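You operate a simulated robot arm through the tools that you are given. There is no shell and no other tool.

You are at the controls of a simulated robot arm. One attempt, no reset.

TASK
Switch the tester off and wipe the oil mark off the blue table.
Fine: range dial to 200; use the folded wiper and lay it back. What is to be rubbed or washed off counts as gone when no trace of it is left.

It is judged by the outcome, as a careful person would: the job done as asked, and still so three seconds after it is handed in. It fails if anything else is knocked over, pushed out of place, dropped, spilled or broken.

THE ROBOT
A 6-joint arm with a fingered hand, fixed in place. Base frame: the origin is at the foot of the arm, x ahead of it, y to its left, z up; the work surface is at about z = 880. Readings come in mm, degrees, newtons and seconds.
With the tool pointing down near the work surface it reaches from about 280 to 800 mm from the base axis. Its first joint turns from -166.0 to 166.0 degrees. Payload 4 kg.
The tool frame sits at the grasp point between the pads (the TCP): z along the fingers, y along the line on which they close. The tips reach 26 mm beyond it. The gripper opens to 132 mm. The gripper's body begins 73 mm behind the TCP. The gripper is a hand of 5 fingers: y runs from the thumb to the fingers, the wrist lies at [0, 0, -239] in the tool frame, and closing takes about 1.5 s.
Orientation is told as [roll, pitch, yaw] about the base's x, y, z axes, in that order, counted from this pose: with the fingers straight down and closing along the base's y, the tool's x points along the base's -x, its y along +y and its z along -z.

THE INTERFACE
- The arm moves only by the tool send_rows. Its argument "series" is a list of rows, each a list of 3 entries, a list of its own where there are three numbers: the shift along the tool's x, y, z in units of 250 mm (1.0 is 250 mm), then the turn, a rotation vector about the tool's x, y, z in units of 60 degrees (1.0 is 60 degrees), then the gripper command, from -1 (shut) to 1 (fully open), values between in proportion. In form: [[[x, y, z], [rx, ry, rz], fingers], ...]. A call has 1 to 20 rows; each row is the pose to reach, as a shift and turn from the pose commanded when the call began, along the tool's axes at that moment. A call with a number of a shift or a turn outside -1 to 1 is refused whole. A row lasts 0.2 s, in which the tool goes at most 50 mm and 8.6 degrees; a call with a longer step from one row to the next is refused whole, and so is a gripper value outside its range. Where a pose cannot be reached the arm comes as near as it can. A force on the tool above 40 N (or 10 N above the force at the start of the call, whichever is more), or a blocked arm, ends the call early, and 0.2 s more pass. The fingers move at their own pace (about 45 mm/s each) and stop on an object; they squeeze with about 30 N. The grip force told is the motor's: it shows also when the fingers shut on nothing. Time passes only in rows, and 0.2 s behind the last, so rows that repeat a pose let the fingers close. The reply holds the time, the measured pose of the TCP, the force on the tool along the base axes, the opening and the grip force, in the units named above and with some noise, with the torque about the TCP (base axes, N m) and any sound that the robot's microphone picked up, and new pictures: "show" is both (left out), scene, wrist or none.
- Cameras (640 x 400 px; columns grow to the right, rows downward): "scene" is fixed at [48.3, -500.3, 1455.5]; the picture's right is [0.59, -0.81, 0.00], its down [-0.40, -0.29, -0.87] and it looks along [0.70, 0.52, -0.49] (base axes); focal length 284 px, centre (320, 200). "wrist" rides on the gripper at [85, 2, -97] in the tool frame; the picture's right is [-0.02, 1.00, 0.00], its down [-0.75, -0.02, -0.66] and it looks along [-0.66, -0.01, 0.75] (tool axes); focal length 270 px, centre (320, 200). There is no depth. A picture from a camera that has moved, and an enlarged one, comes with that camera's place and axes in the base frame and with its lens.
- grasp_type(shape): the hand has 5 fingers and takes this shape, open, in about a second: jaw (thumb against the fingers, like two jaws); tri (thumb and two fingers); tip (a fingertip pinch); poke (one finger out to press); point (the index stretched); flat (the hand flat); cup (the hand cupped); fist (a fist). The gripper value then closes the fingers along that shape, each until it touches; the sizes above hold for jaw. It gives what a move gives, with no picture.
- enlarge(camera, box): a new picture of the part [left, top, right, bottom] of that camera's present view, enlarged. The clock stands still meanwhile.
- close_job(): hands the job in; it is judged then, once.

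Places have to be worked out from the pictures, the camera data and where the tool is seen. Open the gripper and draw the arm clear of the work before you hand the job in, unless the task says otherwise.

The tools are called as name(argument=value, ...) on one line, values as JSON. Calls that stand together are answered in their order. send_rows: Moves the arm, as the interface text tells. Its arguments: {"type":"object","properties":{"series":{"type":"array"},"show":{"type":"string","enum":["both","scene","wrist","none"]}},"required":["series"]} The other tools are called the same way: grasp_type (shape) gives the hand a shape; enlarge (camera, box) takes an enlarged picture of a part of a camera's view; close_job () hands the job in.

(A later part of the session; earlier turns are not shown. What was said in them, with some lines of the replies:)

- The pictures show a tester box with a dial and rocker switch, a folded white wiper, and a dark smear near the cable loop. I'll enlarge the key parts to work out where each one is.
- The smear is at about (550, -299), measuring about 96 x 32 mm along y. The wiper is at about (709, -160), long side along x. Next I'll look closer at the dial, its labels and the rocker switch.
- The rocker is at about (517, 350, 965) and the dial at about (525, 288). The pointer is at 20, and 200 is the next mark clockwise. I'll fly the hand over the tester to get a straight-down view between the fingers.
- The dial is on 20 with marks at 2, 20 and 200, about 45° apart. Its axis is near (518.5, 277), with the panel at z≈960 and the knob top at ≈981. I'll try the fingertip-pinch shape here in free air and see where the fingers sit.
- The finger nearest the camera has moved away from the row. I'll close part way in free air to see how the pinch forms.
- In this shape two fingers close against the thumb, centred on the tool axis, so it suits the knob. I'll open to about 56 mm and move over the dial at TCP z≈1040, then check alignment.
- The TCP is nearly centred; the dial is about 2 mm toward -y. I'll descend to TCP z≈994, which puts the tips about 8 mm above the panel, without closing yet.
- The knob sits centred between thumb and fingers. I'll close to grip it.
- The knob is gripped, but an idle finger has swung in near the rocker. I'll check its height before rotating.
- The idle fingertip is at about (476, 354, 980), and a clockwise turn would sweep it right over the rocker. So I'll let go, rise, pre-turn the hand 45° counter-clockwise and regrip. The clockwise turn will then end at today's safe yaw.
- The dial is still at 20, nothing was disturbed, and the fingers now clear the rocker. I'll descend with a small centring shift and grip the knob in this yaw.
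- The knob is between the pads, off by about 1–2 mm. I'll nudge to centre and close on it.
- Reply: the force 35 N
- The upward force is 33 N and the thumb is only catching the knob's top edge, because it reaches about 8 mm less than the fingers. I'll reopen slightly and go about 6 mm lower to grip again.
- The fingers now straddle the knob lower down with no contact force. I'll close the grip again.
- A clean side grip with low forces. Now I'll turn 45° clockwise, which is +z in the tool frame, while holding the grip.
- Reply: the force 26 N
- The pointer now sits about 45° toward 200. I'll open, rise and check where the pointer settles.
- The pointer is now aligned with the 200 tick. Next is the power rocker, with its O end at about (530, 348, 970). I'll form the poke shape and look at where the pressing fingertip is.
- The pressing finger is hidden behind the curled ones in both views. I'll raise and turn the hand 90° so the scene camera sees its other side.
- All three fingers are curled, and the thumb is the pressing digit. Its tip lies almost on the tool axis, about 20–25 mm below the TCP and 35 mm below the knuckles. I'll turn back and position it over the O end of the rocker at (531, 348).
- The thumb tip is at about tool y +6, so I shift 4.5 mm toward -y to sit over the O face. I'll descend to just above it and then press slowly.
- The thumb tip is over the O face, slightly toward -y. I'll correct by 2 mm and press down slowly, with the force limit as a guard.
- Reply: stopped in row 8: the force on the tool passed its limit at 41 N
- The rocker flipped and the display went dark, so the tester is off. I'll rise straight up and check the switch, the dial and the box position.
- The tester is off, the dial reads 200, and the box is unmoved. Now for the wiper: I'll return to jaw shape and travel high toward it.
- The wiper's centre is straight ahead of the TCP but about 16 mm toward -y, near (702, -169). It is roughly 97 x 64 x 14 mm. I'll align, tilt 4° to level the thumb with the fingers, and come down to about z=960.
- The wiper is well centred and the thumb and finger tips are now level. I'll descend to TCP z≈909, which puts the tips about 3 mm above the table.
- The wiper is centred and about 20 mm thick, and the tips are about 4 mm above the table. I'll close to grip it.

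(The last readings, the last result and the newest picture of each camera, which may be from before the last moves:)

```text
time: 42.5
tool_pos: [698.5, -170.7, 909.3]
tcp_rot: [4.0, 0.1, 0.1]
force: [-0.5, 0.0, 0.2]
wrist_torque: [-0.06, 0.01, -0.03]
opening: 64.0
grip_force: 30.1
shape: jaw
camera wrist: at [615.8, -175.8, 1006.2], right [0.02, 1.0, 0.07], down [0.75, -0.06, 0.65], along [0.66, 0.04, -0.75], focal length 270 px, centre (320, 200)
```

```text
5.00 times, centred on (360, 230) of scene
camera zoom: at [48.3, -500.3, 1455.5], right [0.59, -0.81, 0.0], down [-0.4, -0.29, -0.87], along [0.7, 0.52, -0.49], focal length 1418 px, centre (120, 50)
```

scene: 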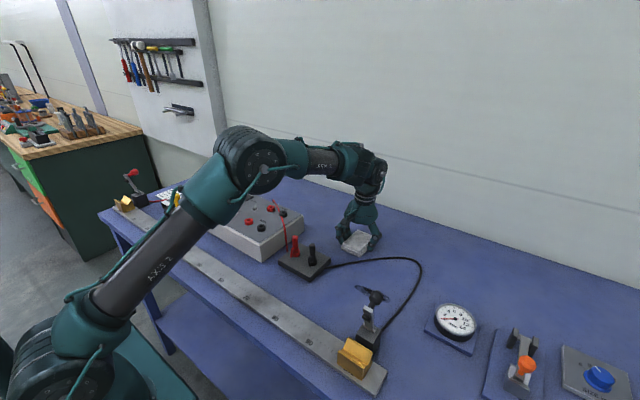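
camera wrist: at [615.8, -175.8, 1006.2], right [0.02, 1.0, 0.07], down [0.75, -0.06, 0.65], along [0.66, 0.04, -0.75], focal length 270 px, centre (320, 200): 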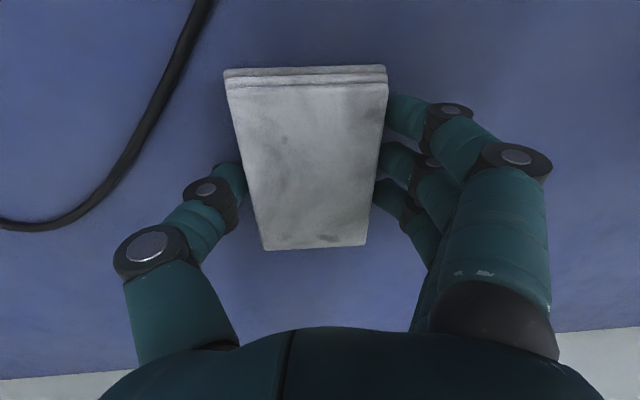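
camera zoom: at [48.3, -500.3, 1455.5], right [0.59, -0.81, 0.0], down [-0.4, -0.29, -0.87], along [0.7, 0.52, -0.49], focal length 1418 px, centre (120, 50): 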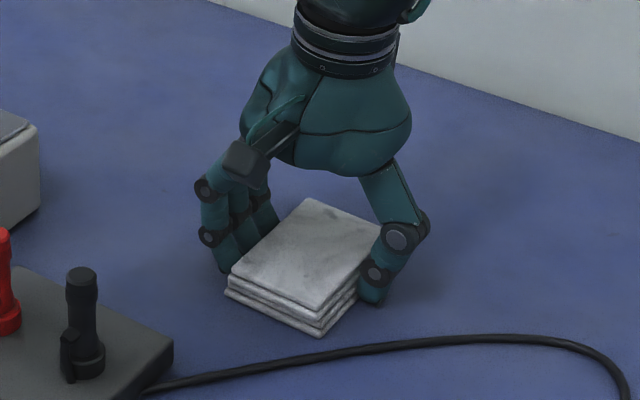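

The wiper is held across its 64 mm width with 30 N. I'll lift it straight up about 70 mm and check it stays flat in the hand.

send_rows(series=[[[0, 0.003, -0.04], [0, 0, 0], -1], [[0, 0.007, -0.1], [0, 0, 0], -1], [[0, 0.013, -0.19], [0, 0, 0], -1], [[0, 0.0195, -0.279], [0, 0, 0], -1], [[0, 0.0195, -0.279], [0, 0, 0], -1]], show="both")

enlarge(camera="scene", box=[310, 170, 410, 260])

```text
time: 43.7
tool_pos: [700.4, -169.3, 978.7]
tcp_rot: [4.0, 0.1, 0.0]
force: [-0.1, -0.4, -0.8]
wrist_torque: [-0.02, 0.01, -0.03]
opening: 64.3
grip_force: 29.7
shape: jaw
camera wrist: at [616.1, -174.7, 1075.2], right [0.02, 1.0, 0.07], down [0.75, -0.06, 0.65], along [0.66, 0.04, -0.75], focal length 270 px, centre (320, 200)
```

scene: 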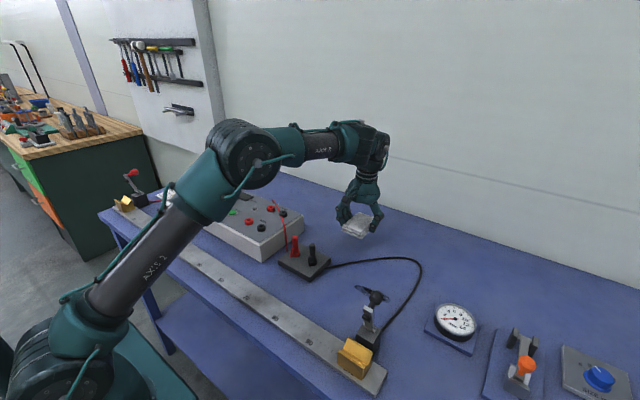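
wrist: 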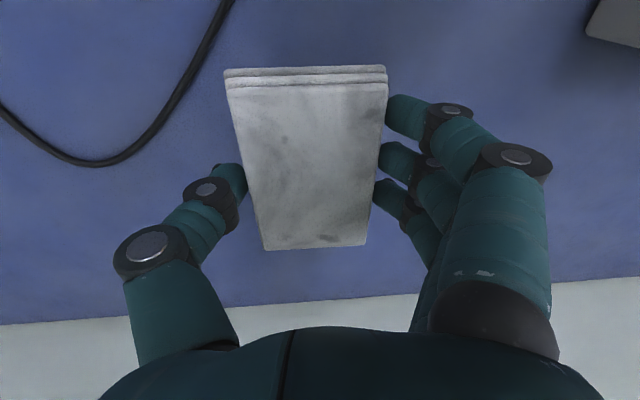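

```text
4.44 times, centred on (360, 215) of scene
camera zoom: at [48.3, -500.3, 1455.5], right [0.59, -0.81, 0.0], down [-0.4, -0.29, -0.87], along [0.7, 0.52, -0.49], focal length 1260 px, centre (142, 133)
```

zoom: 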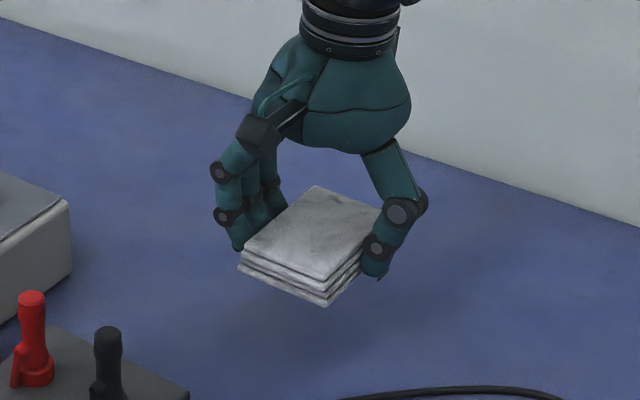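

The grip is secure and the wiper lies level. I'll carry it toward the smear while turning the hand 90° clockwise about the vertical, so its long side lies along the smear. First half now.

send_rows(series=[[[0.05, -0.043, -0.003], [0, -0.0087, 0.125], -1], [[0.1, -0.086, -0.006], [0, -0.0175, 0.25], -1], [[0.15, -0.129, -0.009], [0, -0.0262, 0.375], -1], [[0.2, -0.172, -0.012], [0, -0.0349, 0.5], -1], [[0.25, -0.215, -0.015], [0, -0.0437, 0.624], -1], [[0.3, -0.2575, -0.018], [0, -0.0523, 0.748], -1], [[0.3, -0.2575, -0.018], [0, -0.0523, 0.748], -1]], show="scene")

```text
time: 45.3
tool_pos: [625.4, -234.9, 980.5]
tcp_rot: [4.0, 0.1, -45.0]
force: [-0.1, 0.4, -1.2]
wrist_torque: [0.0, 0.02, 0.02]
opening: 64.1
grip_force: 30.7
shape: jaw
```

scene: 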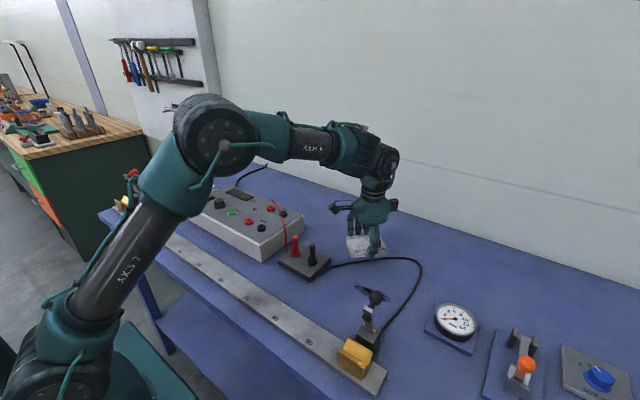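

Halfway with no issues. Now the second half, ending over the smear with the wiper's long side along y.

send_rows(series=[[[0.0035, -0.064, -0.0045], [0, -0.0087, 0.125], -1], [[0.007, -0.127, -0.009], [0, -0.0175, 0.25], -1], [[0.0105, -0.191, -0.0135], [0, -0.0262, 0.375], -1], [[0.014, -0.255, -0.018], [0, -0.0349, 0.5], -1], [[0.0175, -0.318, -0.0225], [0, -0.0437, 0.624], -1], [[0.021, -0.382, -0.027], [0, -0.0523, 0.748], -1], [[0.021, -0.382, -0.027], [0, -0.0523, 0.748], -1]], show="both")

enlarge(camera="scene", box=[310, 200, 450, 340])

```text
time: 46.9
tool_pos: [552.6, -297.2, 978.7]
tcp_rot: [3.9, 0.0, -90.1]
force: [0.0, 0.2, -1.0]
wrist_torque: [0.04, -0.02, -0.02]
opening: 64.3
grip_force: 30.0
shape: jaw
camera wrist: at [549.1, -212.9, 1075.9], right [1.0, -0.02, 0.07], down [-0.06, -0.75, 0.66], along [0.04, -0.66, -0.75], focal length 270 px, centre (320, 200)
```

scene: 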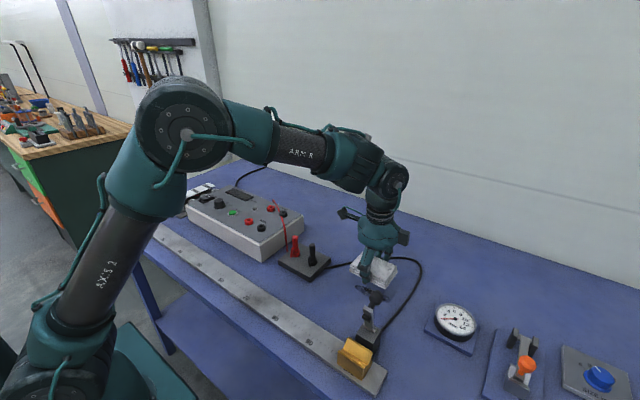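
wrist: 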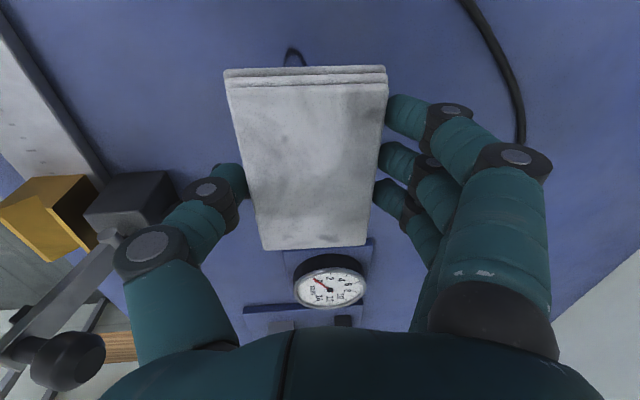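

```text
2.86 times, centred on (380, 270) of scene
camera zoom: at [48.3, -500.3, 1455.5], right [0.59, -0.81, 0.0], down [-0.4, -0.29, -0.87], along [0.7, 0.52, -0.49], focal length 810 px, centre (149, 0)
```

zoom: 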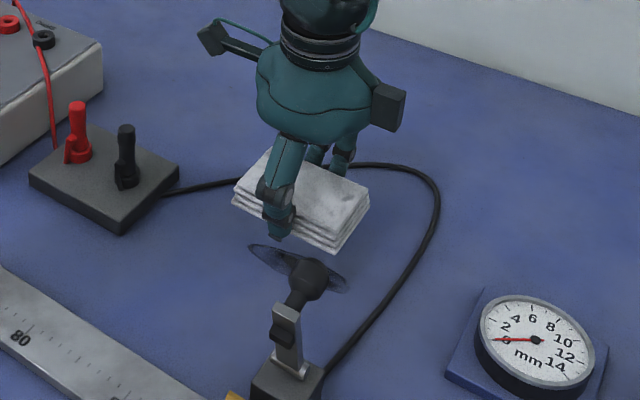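

The wiper is over the smear with its long side along y, and the lever ball is well clear. I'll lower it to just above the table.

send_rows(series=[[[-0.012, -0.002, 0.08], [0, 0, 0], -1], [[-0.012, -0.005, 0.16], [0, 0, 0], -1], [[-0.012, -0.009, 0.23], [0, 0, 0], -1], [[-0.012, -0.0104, 0.2634], [0, 0, 0], -1], [[-0.012, -0.0104, 0.2634], [0, 0, 0], -1]], show="both")

enlarge(camera="scene", box=[320, 220, 430, 330])

```text
time: 48.1
tool_pos: [553.7, -300.9, 914.0]
tcp_rot: [3.9, 0.0, -90.0]
force: [0.2, 0.3, 0.5]
wrist_torque: [-0.01, 0.02, -0.03]
opening: 64.2
grip_force: 30.2
shape: jaw
camera wrist: at [550.5, -216.2, 1010.0], right [1.0, -0.02, 0.07], down [-0.06, -0.75, 0.66], along [0.04, -0.66, -0.75], focal length 270 px, centre (320, 200)
```

scene: 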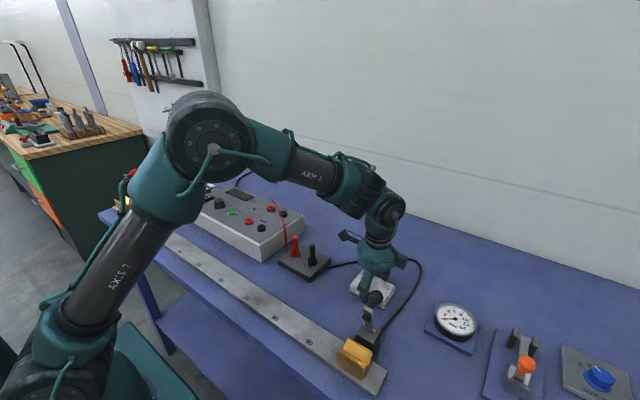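
wrist: 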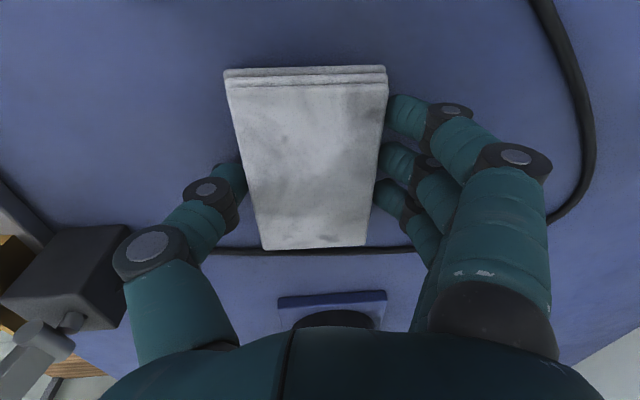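

```text
3.64 times, centred on (375, 275) of scene
camera zoom: at [48.3, -500.3, 1455.5], right [0.59, -0.81, 0.0], down [-0.4, -0.29, -0.87], along [0.7, 0.52, -0.49], focal length 1031 px, centre (120, -73)
```

zoom: 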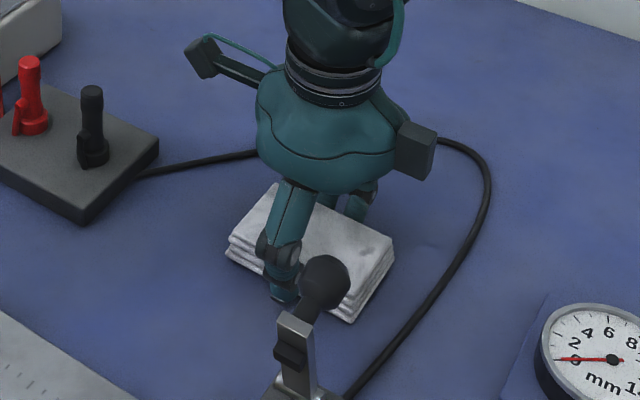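

The wiper is clear of the cable, which is at y≈-382 while the wiper's end is at -346. I'll lower gently to find contact.

send_rows(series=[[[0, -0.0006, 0.008], [0, 0, 0], -1], [[0, -0.0011, 0.016], [0, 0, 0], -1], [[0, -0.0011, 0.016], [0, 0, 0], -1]], show="none")

```text
time: 48.9
tool_pos: [555.0, -302.4, 910.8]
tcp_rot: [4.1, 0.0, -89.9]
force: [-0.9, -0.1, -1.4]
wrist_torque: [0.07, 0.0, -0.02]
opening: 64.2
grip_force: 29.9
shape: jaw
```

send_rows(series=[[[0, -0.0003, 0.004], [0, 0, 0], -1], [[0, -0.0006, 0.008], [0, 0, 0], -1], [[0, -0.0006, 0.008], [0, 0, 0], -1]], show="none")

```text
time: 49.7
tool_pos: [555.3, -301.2, 909.1]
tcp_rot: [4.0, 0.0, -90.0]
force: [-1.7, -2.8, 11.5]
wrist_torque: [-0.09, 0.56, 0.13]
opening: 63.9
grip_force: 30.0
shape: jaw
```

Contact at about 11 N. I'll wipe with strokes along y (±15 mm) and x (±8 mm), staying clear of the cable.

send_rows(series=[[[0.03, 0, 0], [0, 0, 0], -1], [[0.06, 0, 0], [0, 0, 0], -1], [[0.03, 0, 0], [0, 0, 0], -1], [[0, 0, 0], [0, 0, 0], -1], [[-0.03, 0, 0], [0, 0, 0], -1], [[-0.06, 0, 0], [0, 0, 0], -1], [[-0.03, 0, 0], [0, 0, 0], -1], [[0, 0, 0], [0, 0, 0], -1], [[0, 0.032, 0.0022], [0, 0, 0], -1], [[0.05, 0.032, 0.0022], [0, 0, 0], -1], [[0, 0.032, 0.0022], [0, 0, 0], -1], [[-0.06, 0.032, 0.0022], [0, 0, 0], -1], [[0, 0.032, 0.0022], [0, 0, 0], -1], [[0, 0, 0], [0, 0, 0], -1], [[0, -0.032, -0.0022], [0, 0, 0], -1], [[0.05, -0.032, -0.0022], [0, 0, 0], -1], [[0, -0.032, -0.0022], [0, 0, 0], -1], [[-0.06, -0.032, -0.0022], [0, 0, 0], -1], [[0, -0.032, -0.0022], [0, 0, 0], -1], [[0, 0, 0], [0, 0, 0], -1]], show="both")

```text
time: 53.9
tool_pos: [552.9, -301.2, 908.4]
tcp_rot: [3.8, 0.1, -90.1]
force: [-9.3, -5.8, 24.1]
wrist_torque: [-0.19, 0.97, 0.14]
opening: 62.6
grip_force: 30.5
shape: jaw
camera wrist: at [549.6, -218.0, 1004.7], right [1.0, -0.02, 0.07], down [-0.06, -0.75, 0.65], along [0.04, -0.66, -0.75], focal length 270 px, centre (320, 200)
```

scene: 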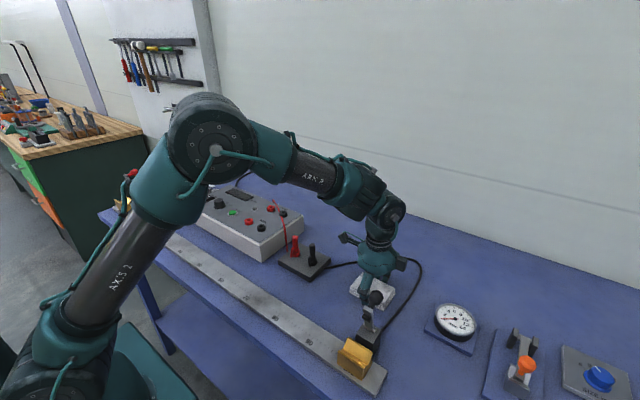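
wrist: 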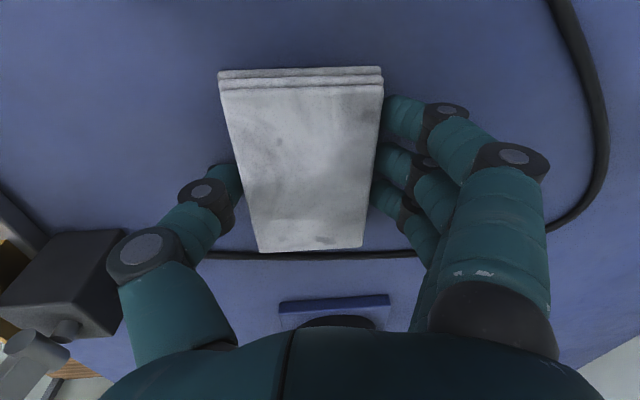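

The strokes are done with the wiper still held. I'll lift to inspect the table.

send_rows(series=[[[0, 0.003, -0.03], [0, 0, 0], -1], [[0, 0.007, -0.1], [0, 0, 0], -1], [[0, 0.013, -0.19], [0, 0, 0], -1], [[0, 0.0195, -0.279], [0, 0, 0], -1], [[0.0, 0.0195, -0.279], [0, 0, 0], -1]], show="both")

enlarge(camera="scene", box=[330, 250, 430, 330])

enlarge(camera="wrist", box=[200, 0, 440, 140])

```text
time: 55.1
tool_pos: [555.4, -301.4, 976.9]
tcp_rot: [3.9, 0.0, -90.0]
force: [-0.4, -0.3, 0.2]
wrist_torque: [0.01, -0.04, 0.03]
opening: 62.3
grip_force: 29.8
shape: jaw
camera wrist: at [551.4, -218.0, 1073.4], right [1.0, -0.02, 0.07], down [-0.06, -0.75, 0.66], along [0.04, -0.66, -0.75], focal length 270 px, centre (320, 200)
```

scene: 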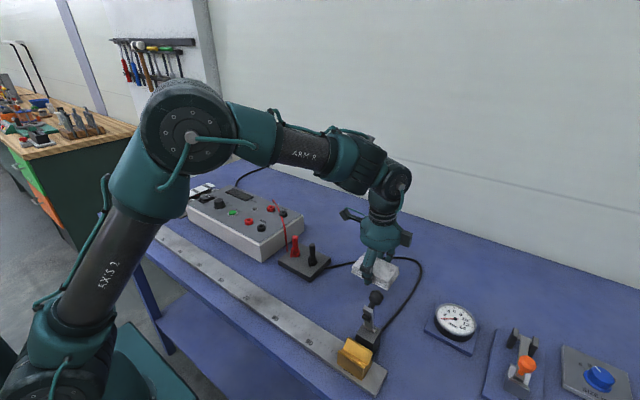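
wrist: 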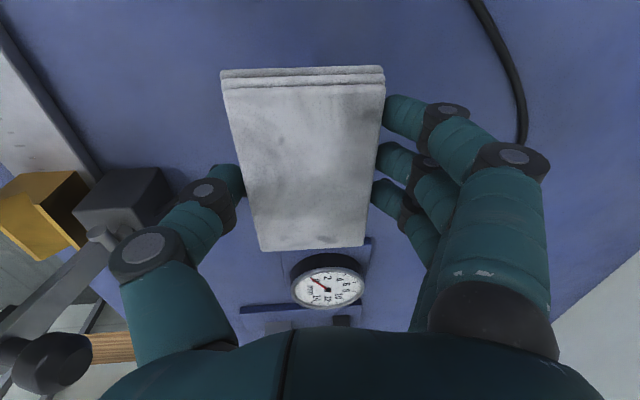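

```text
5.00 times, centred on (380, 290) of scene
camera zoom: at [48.3, -500.3, 1455.5], right [0.59, -0.81, 0.0], down [-0.4, -0.29, -0.87], along [0.7, 0.52, -0.49], focal length 1418 px, centre (20, -250)
```

zoom: 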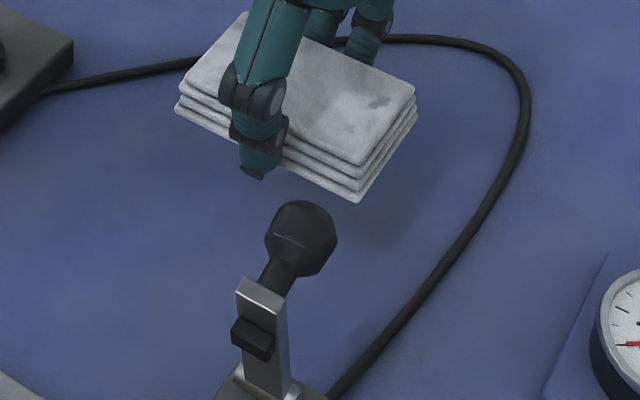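

```text
2.67 times, centred on (320, 70) of wrist
camera zoom: at [551.4, -218.0, 1073.4], right [1.0, -0.02, 0.07], down [-0.06, -0.75, 0.66], along [0.04, -0.66, -0.75], focal length 721 px, centre (320, 547)
```

zoom: 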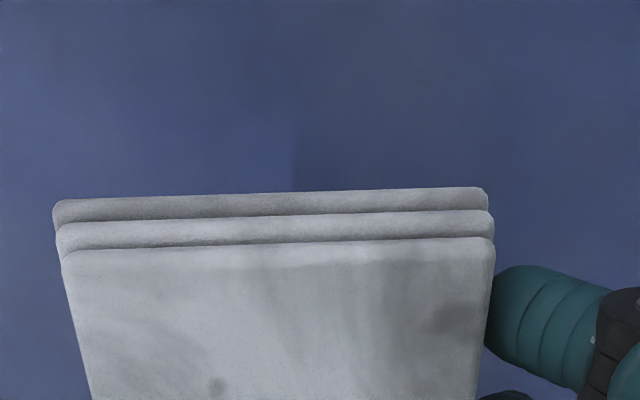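

No trace shows in the scene view, but the lever ball hides part of it. I'll shift the hand 110 mm toward +x so the wrist camera sees the whole cleaned area beside the wiper.

send_rows(series=[[[0, 0.11, 0.008], [0, 0, 0], -1], [[0, 0.22, 0.016], [0, 0, 0], -1], [[0, 0.33, 0.024], [0, 0, 0], -1], [[0, 0.439, 0.031], [0, 0, 0], -1], [[0, 0.439, 0.031], [0, 0, 0], -1]], show="both")

enlarge(camera="wrist", box=[60, 0, 280, 200])

enlarge(camera="scene", box=[330, 260, 410, 320])

```text
time: 56.3
tool_pos: [666.5, -299.9, 978.5]
tcp_rot: [3.9, -0.1, -90.0]
force: [0.4, -0.6, -0.4]
wrist_torque: [0.01, 0.0, 0.01]
opening: 62.7
grip_force: 30.0
shape: jaw
camera wrist: at [661.4, -215.8, 1073.8], right [1.0, -0.02, 0.07], down [-0.06, -0.75, 0.66], along [0.04, -0.66, -0.75], focal length 270 px, centre (320, 200)
```

scene: 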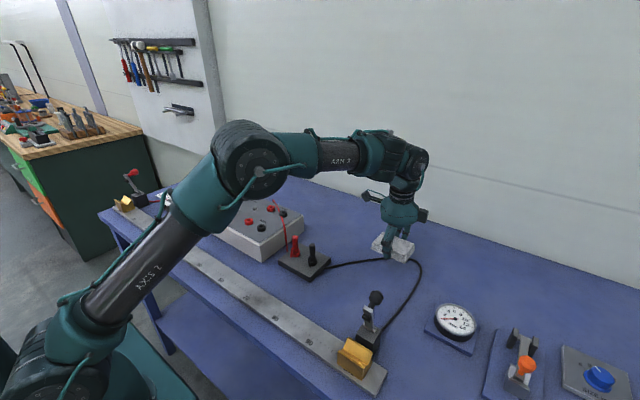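
wrist: 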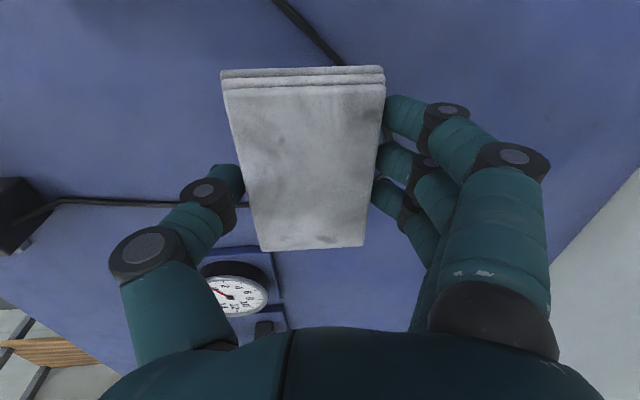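

```text
2.00 times, centred on (170, 100) of wrist
camera zoom: at [661.4, -215.8, 1073.8], right [1.0, -0.02, 0.07], down [-0.06, -0.75, 0.66], along [0.04, -0.66, -0.75], focal length 541 px, centre (620, 400)
```

zoom: 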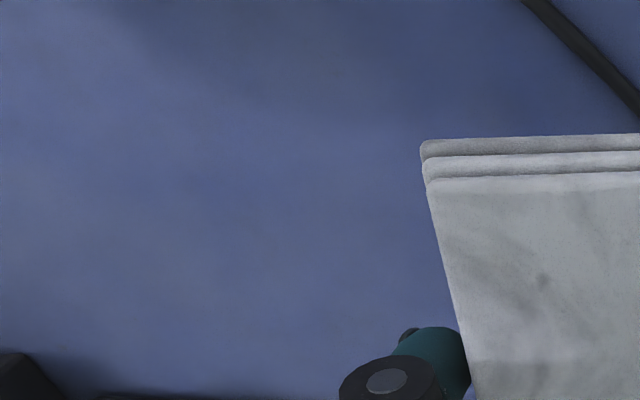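

```text
6.67 times, centred on (370, 290) of scene
camera zoom: at [48.3, -500.3, 1455.5], right [0.59, -0.81, 0.0], down [-0.4, -0.29, -0.87], along [0.7, 0.52, -0.49], focal length 1890 px, centre (-13, -400)
```

zoom: 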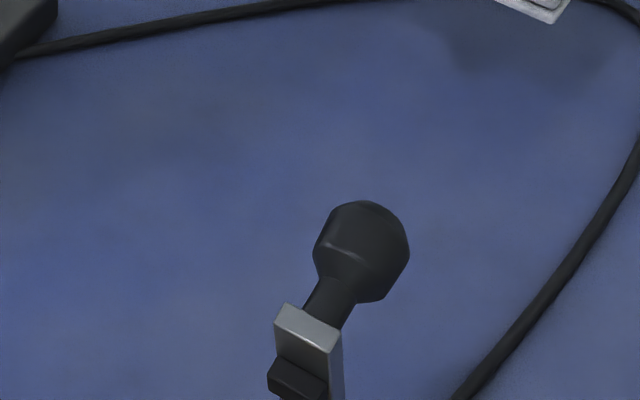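

The area around the former mark looks clean. I'll enlarge it more to make sure no faint trace is left.

enlarge(camera="wrist", box=[130, 20, 250, 160])

enlarge(camera="scene", box=[345, 275, 400, 310])

```text
2.86 times, centred on (190, 90) of wrist
camera zoom: at [661.4, -215.8, 1073.8], right [1.0, -0.02, 0.07], down [-0.06, -0.75, 0.66], along [0.04, -0.66, -0.75], focal length 772 px, centre (691, 514)
```

zoom: 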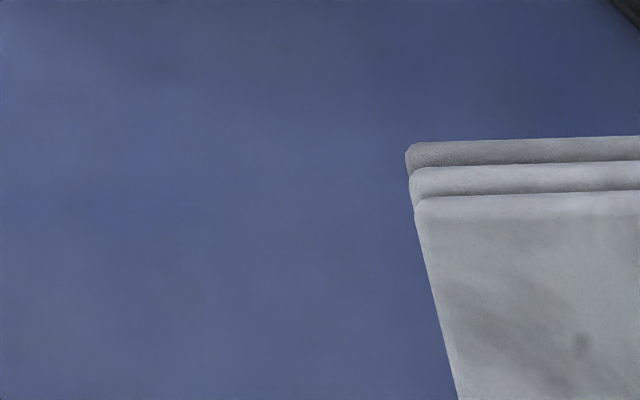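

```text
11.43 times, centred on (372, 292) of scene
camera zoom: at [48.3, -500.3, 1455.5], right [0.59, -0.81, 0.0], down [-0.4, -0.29, -0.87], along [0.7, 0.52, -0.49], focal length 3240 px, centre (-280, -857)
```

zoom: 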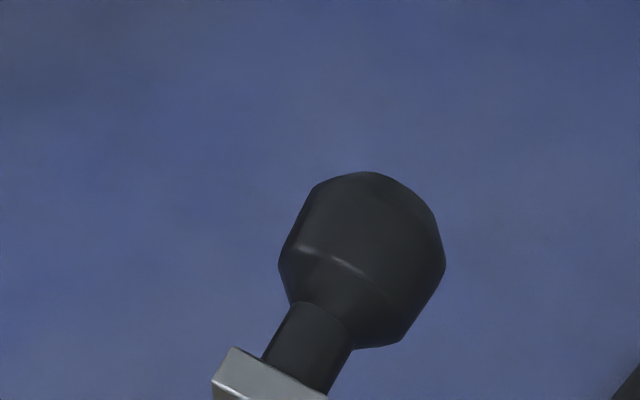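

The area looks uniformly clean in both views. As cheap insurance against an invisible residue, I'll make one more wiping pass over the same place and first go back down just above contact.

send_rows(series=[[[0, -0.11, -0.008], [0, 0, 0], -1], [[0, -0.22, -0.016], [0, 0, 0], -1], [[0, -0.33, -0.024], [0, 0, 0], -1], [[0, -0.439, -0.031], [0, 0, 0], -1], [[0, -0.445, 0.05], [0, 0, 0], -1], [[0, -0.45, 0.13], [0, 0, 0], -1], [[0, -0.455, 0.2], [0, 0, 0], -1], [[0, -0.4578, 0.237], [0, 0, 0], -1], [[0, -0.4578, 0.237], [0, 0, 0], -1]], show="both")

```text
time: 58.3
tool_pos: [555.6, -301.2, 910.6]
tcp_rot: [3.9, 0.0, -90.0]
force: [0.1, -0.5, -0.5]
wrist_torque: [0.04, 0.02, 0.03]
opening: 62.6
grip_force: 30.1
shape: jaw
camera wrist: at [551.5, -217.3, 1006.8], right [1.0, -0.02, 0.07], down [-0.06, -0.75, 0.66], along [0.04, -0.66, -0.75], focal length 270 px, centre (320, 200)
```

scene: 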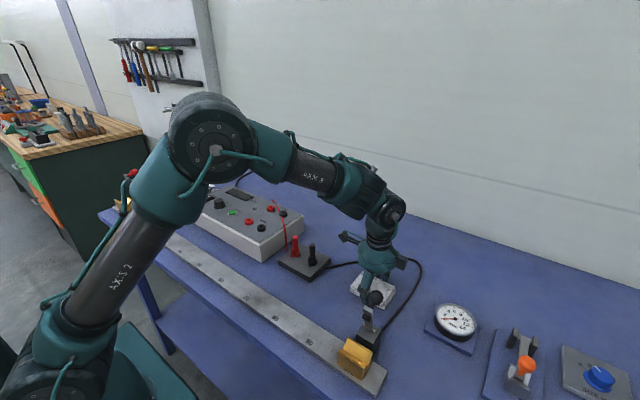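
wrist: 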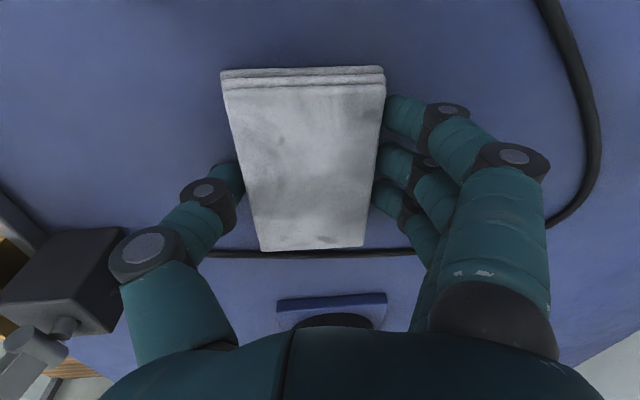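

Just above contact with the wiper still square in the hand. I'll lower 2 mm and repeat the strokes.

send_rows(series=[[[0, -0.0003, 0.004], [0, 0, 0], -1], [[0, -0.0006, 0.008], [0, 0, 0], -1], [[0.035, -0.0006, 0.008], [0, 0, 0], -1], [[0.07, -0.0006, 0.008], [0, 0, 0], -1], [[0.035, -0.0006, 0.008], [0, 0, 0], -1], [[0, -0.0006, 0.008], [0, 0, 0], -1], [[-0.035, -0.0006, 0.008], [0, 0, 0], -1], [[-0.068, -0.0006, 0.008], [0, 0, 0], -1], [[-0.035, -0.0006, 0.008], [0, 0, 0], -1], [[0, 0.025, 0.0098], [0, 0, 0], -1], [[0.06, 0.025, 0.0098], [0, 0, 0], -1], [[0, 0.025, 0.0098], [0, 0, 0], -1], [[-0.06, 0.025, 0.0098], [0, 0, 0], -1], [[0, 0.0, 0.008], [0, 0, 0], -1], [[0.06, -0.03, 0.006], [0, 0, 0], -1], [[0, -0.03, 0.006], [0, 0, 0], -1], [[-0.06, -0.03, 0.006], [0, 0, 0], -1], [[0, -0.0006, 0.008], [0, 0, 0], -1], [[0, 0, 0], [0, 0, 0], -1]], show="none")

```text
time: 62.3
tool_pos: [555.2, -301.3, 911.3]
tcp_rot: [3.9, 0.1, -90.0]
force: [-0.6, -0.3, -0.3]
wrist_torque: [0.01, 0.01, -0.03]
opening: 62.6
grip_force: 30.0
shape: jaw
```

The second pass is done with no anomalies. I'll lift and carry the wiper back over the cable, undoing the first 45° of the turn.

send_rows(series=[[[0, 0.003, -0.04], [0, 0, 0], -1], [[0, 0.007, -0.1], [0, 0, 0], -1], [[0, 0.013, -0.19], [0, 0, 0], -1], [[0, 0.0195, -0.279], [0, 0, 0], -1], [[0.045, 0.0645, -0.276], [0, 0.0087, -0.125], -1], [[0.09, 0.11, -0.272], [0, 0.0175, -0.25], -1], [[0.135, 0.16, -0.269], [0, 0.0262, -0.375], -1], [[0.18, 0.21, -0.266], [0, 0.0349, -0.5], -1], [[0.225, 0.257, -0.263], [0, 0.0437, -0.624], -1], [[0.269, 0.3045, -0.259], [0, 0.0523, -0.748], -1], [[0.269, 0.3045, -0.259], [0, 0.0523, -0.748], -1]], show="both")

enlarge(camera="scene", box=[340, 265, 420, 325])

enlarge(camera="wrist", box=[0, 0, 260, 200])

```text
time: 64.7
tool_pos: [626.7, -234.1, 981.4]
tcp_rot: [4.0, 0.1, -44.9]
force: [0.7, 0.2, 0.4]
wrist_torque: [-0.01, -0.01, -0.01]
opening: 62.3
grip_force: 29.7
shape: jaw
camera wrist: at [563.6, -178.1, 1077.5], right [0.72, 0.69, 0.07], down [0.49, -0.58, 0.65], along [0.49, -0.44, -0.75], focal length 270 px, centre (320, 200)
```

scene: 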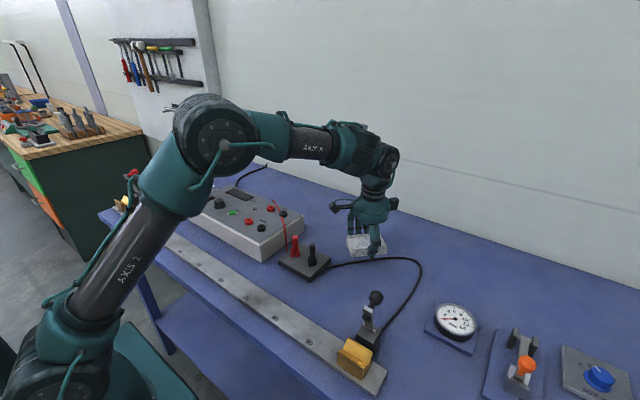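
wrist: 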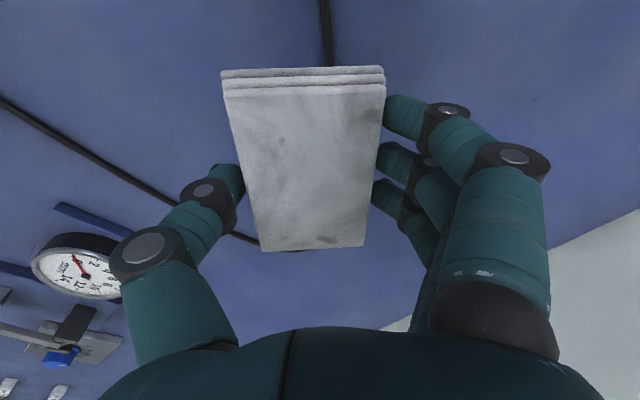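

```text
6.67 times, centred on (380, 295) of scene
camera zoom: at [48.3, -500.3, 1455.5], right [0.59, -0.81, 0.0], down [-0.4, -0.29, -0.87], along [0.7, 0.52, -0.49], focal length 1890 px, centre (-80, -433)
```

zoom: 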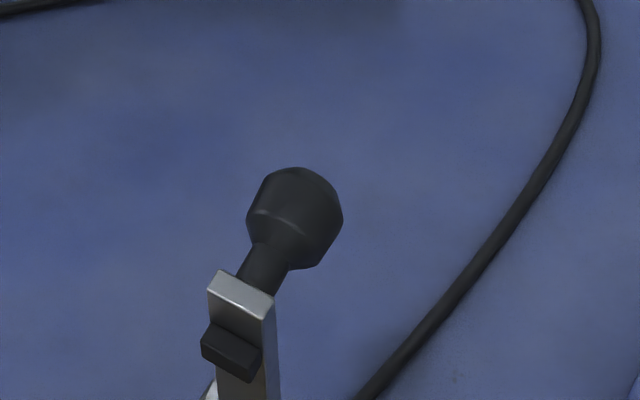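

```text
2.00 times, centred on (130, 100) of wrist
camera zoom: at [563.6, -178.1, 1077.5], right [0.72, 0.69, 0.07], down [0.49, -0.58, 0.65], along [0.49, -0.44, -0.75], focal length 541 px, centre (700, 400)
```

zoom: 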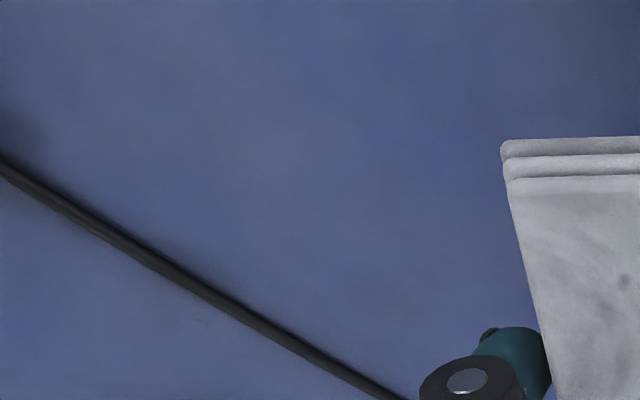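

The table is clean from both sides. Now the second half of the return to above the wiper's original place.

send_rows(series=[[[-0.001, 0.067, 0.0047], [0, 0.0087, -0.125], -1], [[-0.002, 0.135, 0.0093], [0, 0.0175, -0.25], -1], [[-0.003, 0.202, 0.014], [0, 0.0262, -0.375], -1], [[-0.004, 0.269, 0.0187], [0, 0.0349, -0.5], -1], [[-0.005, 0.337, 0.0233], [0, 0.0437, -0.624], -1], [[-0.006, 0.404, 0.028], [0, 0.0523, -0.748], -1], [[-0.006, 0.404, 0.028], [0, 0.0523, -0.748], -1]], show="both")

```text
time: 66.3
tool_pos: [699.2, -162.5, 979.3]
tcp_rot: [4.0, 0.2, 0.1]
force: [0.9, -1.3, 0.3]
wrist_torque: [0.02, -0.01, -0.01]
opening: 62.6
grip_force: 29.7
shape: jaw
camera wrist: at [615.2, -168.6, 1076.0], right [0.02, 1.0, 0.07], down [0.75, -0.06, 0.65], along [0.66, 0.04, -0.75], focal length 270 px, centre (320, 200)
```

scene: 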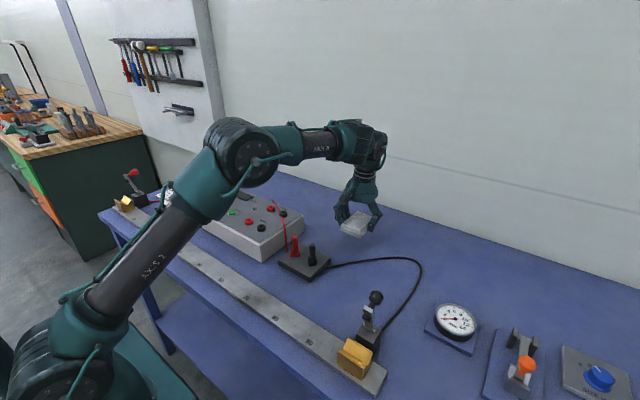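
wrist: 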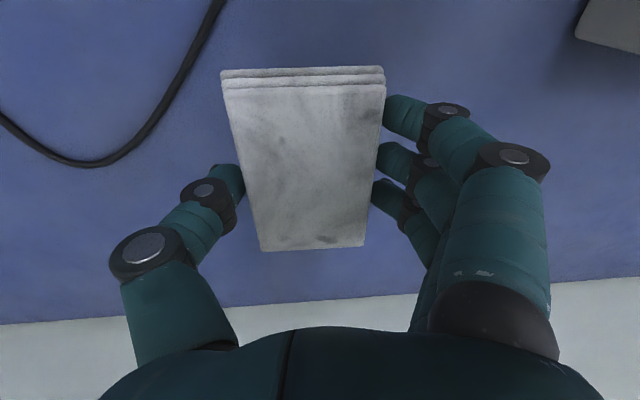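

I'm above the original spot, at about TCP (699, -163). I'll lower straight down to just at table contact.

send_rows(series=[[[0, -0.006, 0.08], [0, 0, 0], -1], [[0, -0.012, 0.17], [0, 0, 0], -1], [[0, -0.017, 0.24], [0, 0, 0], -1], [[0, -0.019, 0.268], [0, 0, 0], -1], [[0, -0.0195, 0.276], [0, 0, 0], -1], [[0, -0.0195, 0.276], [0, 0, 0], -1]], show="both")

enlarge(camera="scene", box=[310, 190, 410, 270])

```text
time: 67.7
tool_pos: [700.6, -164.6, 910.7]
tcp_rot: [4.0, 0.1, -0.1]
force: [-0.1, 0.5, -1.0]
wrist_torque: [0.03, -0.01, -0.03]
opening: 62.8
grip_force: 30.3
shape: jaw
camera wrist: at [616.1, -169.5, 1007.7], right [0.02, 1.0, 0.07], down [0.75, -0.06, 0.65], along [0.66, 0.04, -0.75], focal length 270 px, centre (320, 200)
```

scene: 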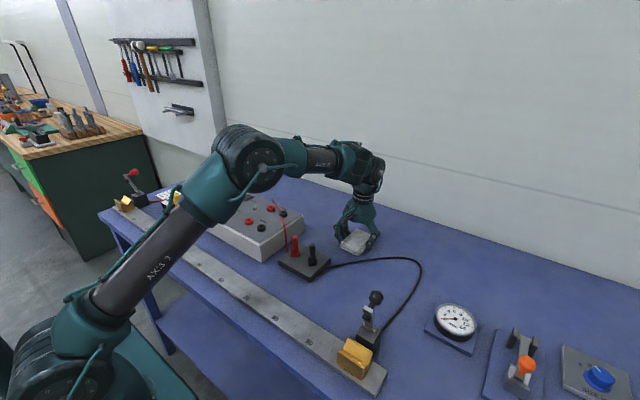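
wrist: 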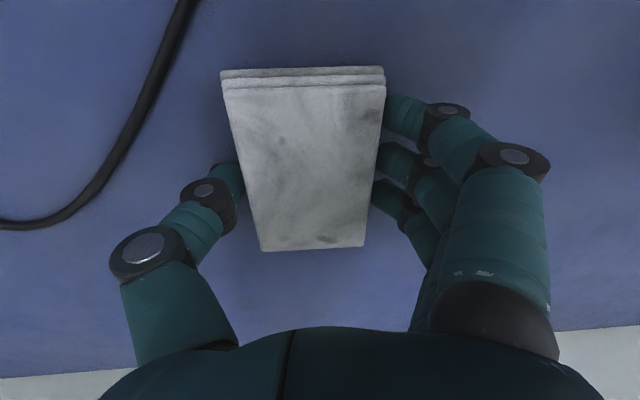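

```text
5.00 times, centred on (360, 230) of scene
camera zoom: at [48.3, -500.3, 1455.5], right [0.59, -0.81, 0.0], down [-0.4, -0.29, -0.87], along [0.7, 0.52, -0.49], focal length 1418 px, centre (120, 50)
```

zoom: 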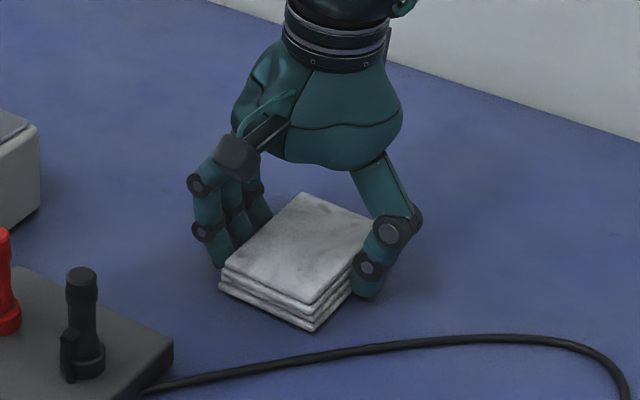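

The wiper is within a few mm of its original place. I'll lower the last 1.5 mm to the table and open slowly.

send_rows(series=[[[0, -0.0003, 0.003], [0, 0, 0], -1], [[0, -0.0004, 0.006], [0, 0, 0], -1], [[0, -0.0004, 0.006], [0, 0, 0], -1]], show="none")

```text
time: 68.5
tool_pos: [699.0, -164.2, 910.7]
tcp_rot: [4.0, 0.1, 0.0]
force: [-0.6, 0.3, 0.2]
wrist_torque: [0.02, -0.02, -0.01]
opening: 62.5
grip_force: 30.3
shape: jaw
```

send_rows(series=[[[0, -0.0002, 0.003], [0, 0, 0], -1], [[0, -0.0003, 0.005], [0, 0, 0], -1], [[0, -0.0003, 0.005], [0, 0, 0], -1]], show="none")

```text
time: 69.3
tool_pos: [701.2, -163.8, 909.1]
tcp_rot: [4.0, 0.0, -0.1]
force: [-0.6, 0.0, 2.7]
wrist_torque: [-0.14, 0.01, -0.02]
opening: 62.6
grip_force: 29.9
shape: jaw
```

Light contact at 2.7 N, so the wiper rests on the table. I'll open the fingers to release it.

send_rows(series=[[[0, 0, 0], [0, 0, 0], -0.05], [[0, 0, 0], [0, 0, 0], 0.0], [[0, 0, 0], [0, 0, 0], 0.1], [[0, 0, 0], [0, 0, 0], 0.2], [[0, 0, 0], [0, 0, 0], 0.35], [[0, 0, 0], [0, 0, 0], 0.35], [[0, 0, 0], [0, 0, 0], 0.35], [[0, 0, 0], [0, 0, 0], 0.35]], show="both")

enlarge(camera="scene", box=[310, 190, 410, 270])

```text
time: 71.1
tool_pos: [700.0, -164.3, 908.7]
tcp_rot: [4.1, 0.0, 0.0]
force: [-1.4, 5.3, 19.2]
wrist_torque: [-0.8, 0.04, -0.06]
opening: 88.0
grip_force: 0.1
shape: jaw
camera wrist: at [615.9, -168.5, 1005.8], right [0.02, 1.0, 0.07], down [0.75, -0.06, 0.66], along [0.66, 0.04, -0.75], focal length 270 px, centre (320, 200)
```

scene: 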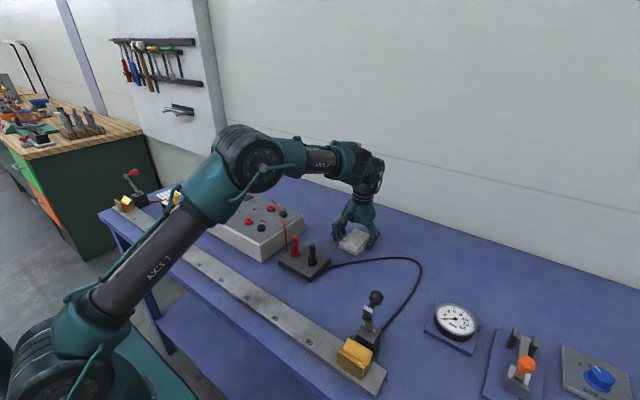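
wrist: 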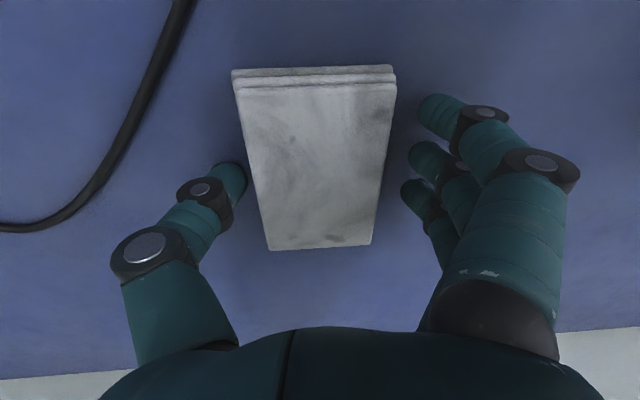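

```text
5.00 times, centred on (360, 230) of scene
camera zoom: at [48.3, -500.3, 1455.5], right [0.59, -0.81, 0.0], down [-0.4, -0.29, -0.87], along [0.7, 0.52, -0.49], focal length 1418 px, centre (120, 50)
```

zoom: 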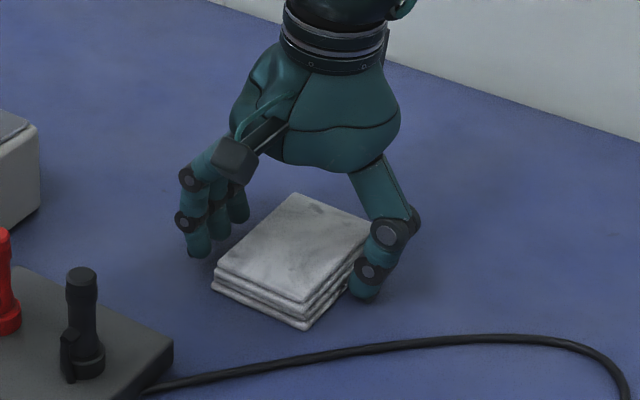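

The wiper is released, and the thumb tip is lightly touching the table. I'll rise straight up and check the wiper's place against the first view.

send_rows(series=[[[0, 0.001, -0.012], [0, 0, 0], 0.35], [[0, 0.003, -0.04], [0, 0, 0], 0.35], [[0, 0.008, -0.12], [0, 0, 0], 0.35], [[0, 0.018, -0.26], [0, 0, 0], 0.35], [[0, 0.03, -0.43], [0, 0, 0], 0.35], [[0, 0.042, -0.6], [0, 0, 0], 0.35], [[0, 0.0506, -0.724], [0, 0, 0], 0.35], [[0, 0.09, -0.724], [0.067, 0, 0], 0.35], [[0, 0.09, -0.724], [0.067, 0, 0], 0.35]], show="both")

enlarge(camera="wrist", box=[180, 0, 440, 160])

enlarge(camera="scene", box=[270, 210, 480, 340])

```text
time: 73.1
tool_pos: [700.1, -156.3, 1091.6]
tcp_rot: [0.0, 0.1, 0.0]
force: [0.3, -0.4, -0.1]
wrist_torque: [-0.05, 0.03, 0.0]
opening: 88.7
grip_force: 0.0
shape: jaw
out of reach, approached as far as the arm can: row 6, 7
camera wrist: at [615.8, -154.9, 1187.4], right [0.02, 1.0, 0.0], down [0.75, -0.02, 0.66], along [0.66, -0.01, -0.75], focal length 270 px, centre (320, 200)
```

scene: 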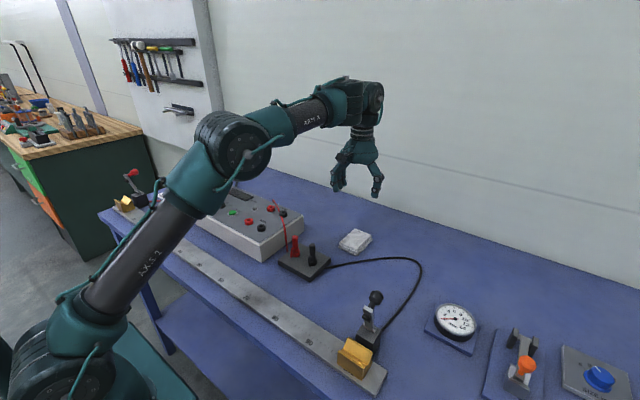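
wrist: 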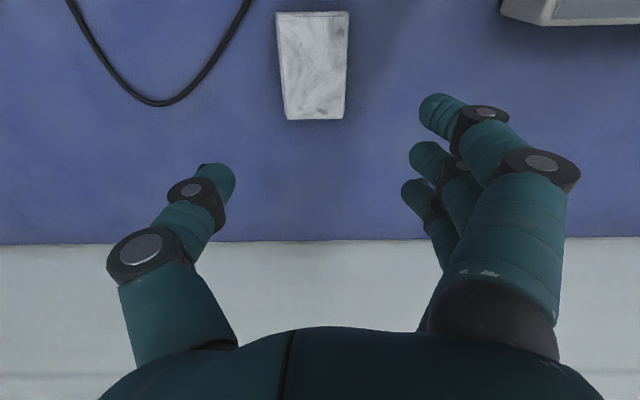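

```text
2.46 times, centred on (310, 80) of wrist
camera zoom: at [615.8, -154.9, 1187.4], right [0.02, 1.0, 0.0], down [0.75, -0.02, 0.66], along [0.66, -0.01, -0.75], focal length 665 px, centre (345, 495)
```

zoom: 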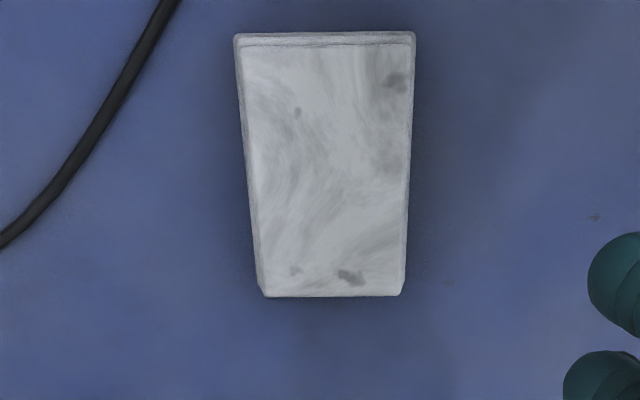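

```text
3.05 times, centred on (375, 275) of scene
camera zoom: at [48.3, -500.3, 1455.5], right [0.59, -0.81, 0.0], down [-0.4, -0.29, -0.87], along [0.7, 0.52, -0.49], focal length 864 px, centre (152, -29)
```

zoom: 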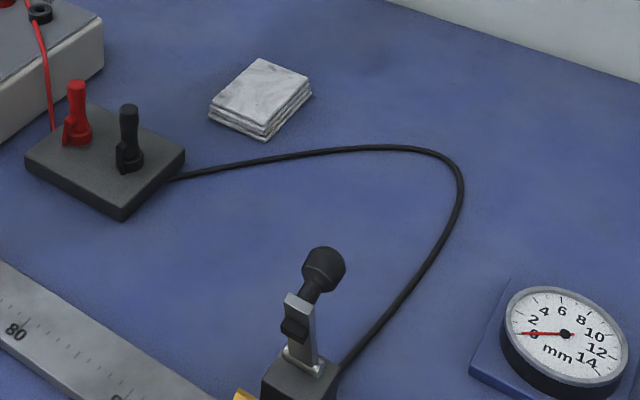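

The wiper lies flat within about 8 mm of its original spot, and the cable, lever and gauge are unmoved. I'll open the hand and draw the arm back to the starting pose for a full final look.

send_rows(series=[[[0.1, 0.02, -0.07], [0, 0, 0], 0.6], [[0.21, 0.035, -0.14], [0, 0, 0], 1], [[0.32, 0.05, -0.21], [0, 0, 0], 1], [[0.43, 0.07, -0.28], [0, 0, 0], 1], [[0.54, 0.09, -0.35], [0, 0, 0], 1], [[0.67, 0.108, -0.465], [0, 0, 0], 1]], show="none")

send_rows(series=[[[0.11, 0.02, -0.08], [0, 0, 0], 1], [[0.22, 0.035, -0.16], [0, 0, 0], 1], [[0.33, 0.05, -0.24], [0, 0, 0], 1], [[0.44, 0.07, -0.32], [0, 0, 0], 1], [[0.55, 0.09, -0.4], [0, 0, 0], 1], [[0.67, 0.108, -0.465], [0, 0, 0], 1], [[0.67, 0.108, -0.465], [0, 0, 0], 1]], show="both")

enlarge(camera="wrist", box=[180, 80, 380, 210])

enlarge(camera="scene", box=[160, 160, 320, 260])

```text
time: 74.5
tool_pos: [532.8, -126.9, 1207.4]
tcp_rot: [0.1, 0.1, 0.0]
force: [0.3, -0.8, -0.9]
wrist_torque: [0.06, 0.03, -0.03]
opening: 131.7
grip_force: 0.0
shape: jaw
```

```text
time: 76.1
tool_pos: [364.1, -99.9, 1325.2]
tcp_rot: [0.0, 0.1, -0.1]
force: [-0.2, 1.2, 0.2]
wrist_torque: [-0.01, 0.02, -0.03]
opening: 132.1
grip_force: 0.1
shape: jaw
camera wrist: at [280.9, -98.2, 1421.7], right [0.02, 1.0, 0.0], down [0.75, -0.02, 0.66], along [0.66, -0.01, -0.75], focal length 270 px, centre (320, 200)
```

scene: 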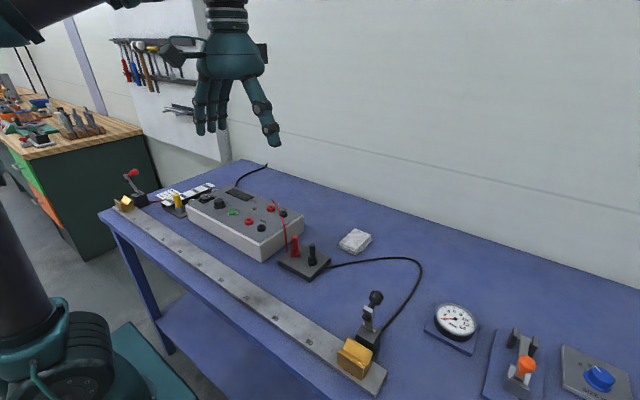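
wrist: 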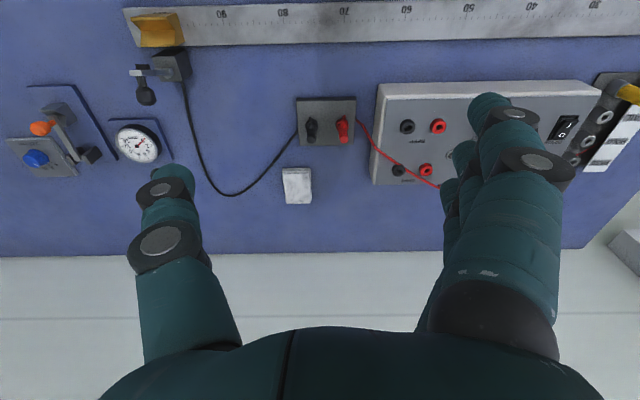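

```text
3.08 times, centred on (280, 145) of wrist
camera zoom: at [280.9, -98.2, 1421.7], right [0.02, 1.0, 0.0], down [0.75, -0.02, 0.66], along [0.66, -0.01, -0.75], focal length 832 px, centre (443, 369)
```

zoom: 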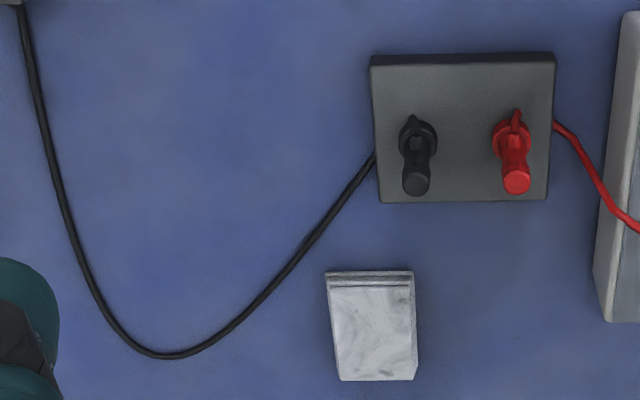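

```text
4.00 times, centred on (240, 210) of scene
camera zoom: at [48.3, -500.3, 1455.5], right [0.59, -0.81, 0.0], down [-0.4, -0.29, -0.87], along [0.7, 0.52, -0.49], focal length 1134 px, centre (640, 160)
```

zoom: 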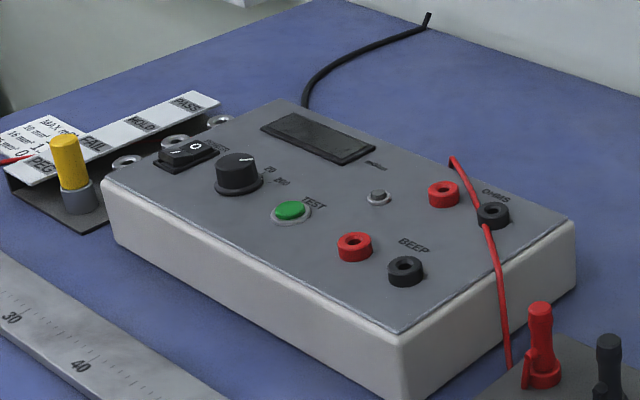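

From the starting pose everything checks out: the display is dark and the rocker is on O, the dial points at 200, and the oil mark is gone. The wiper is back in its place and the other items are undisturbed. The hand is open and clear, so I hand the job in.

close_job()

```text
The job is handed in.
```

The tester is off, its range dial is set to 200, and the oil mark is wiped off the blue table. I've handed the job in; no verdict has come back.

- **Tester:** the rocker is pressed to O and the display went dark. The dial pointer lines up with the 200 mark, and the box did not move.
- **Oil mark:** I wiped it with the folded wiper in two passes. No trace shows in either camera view.
- **Wiper:** it lies flat and still folded, about 8 mm to the left (+y) of where it started.
- **Everything else:** the cable, lever, gauge and terminal block are where they were. The hand is open and the arm is back at its starting pose, clear of the work.
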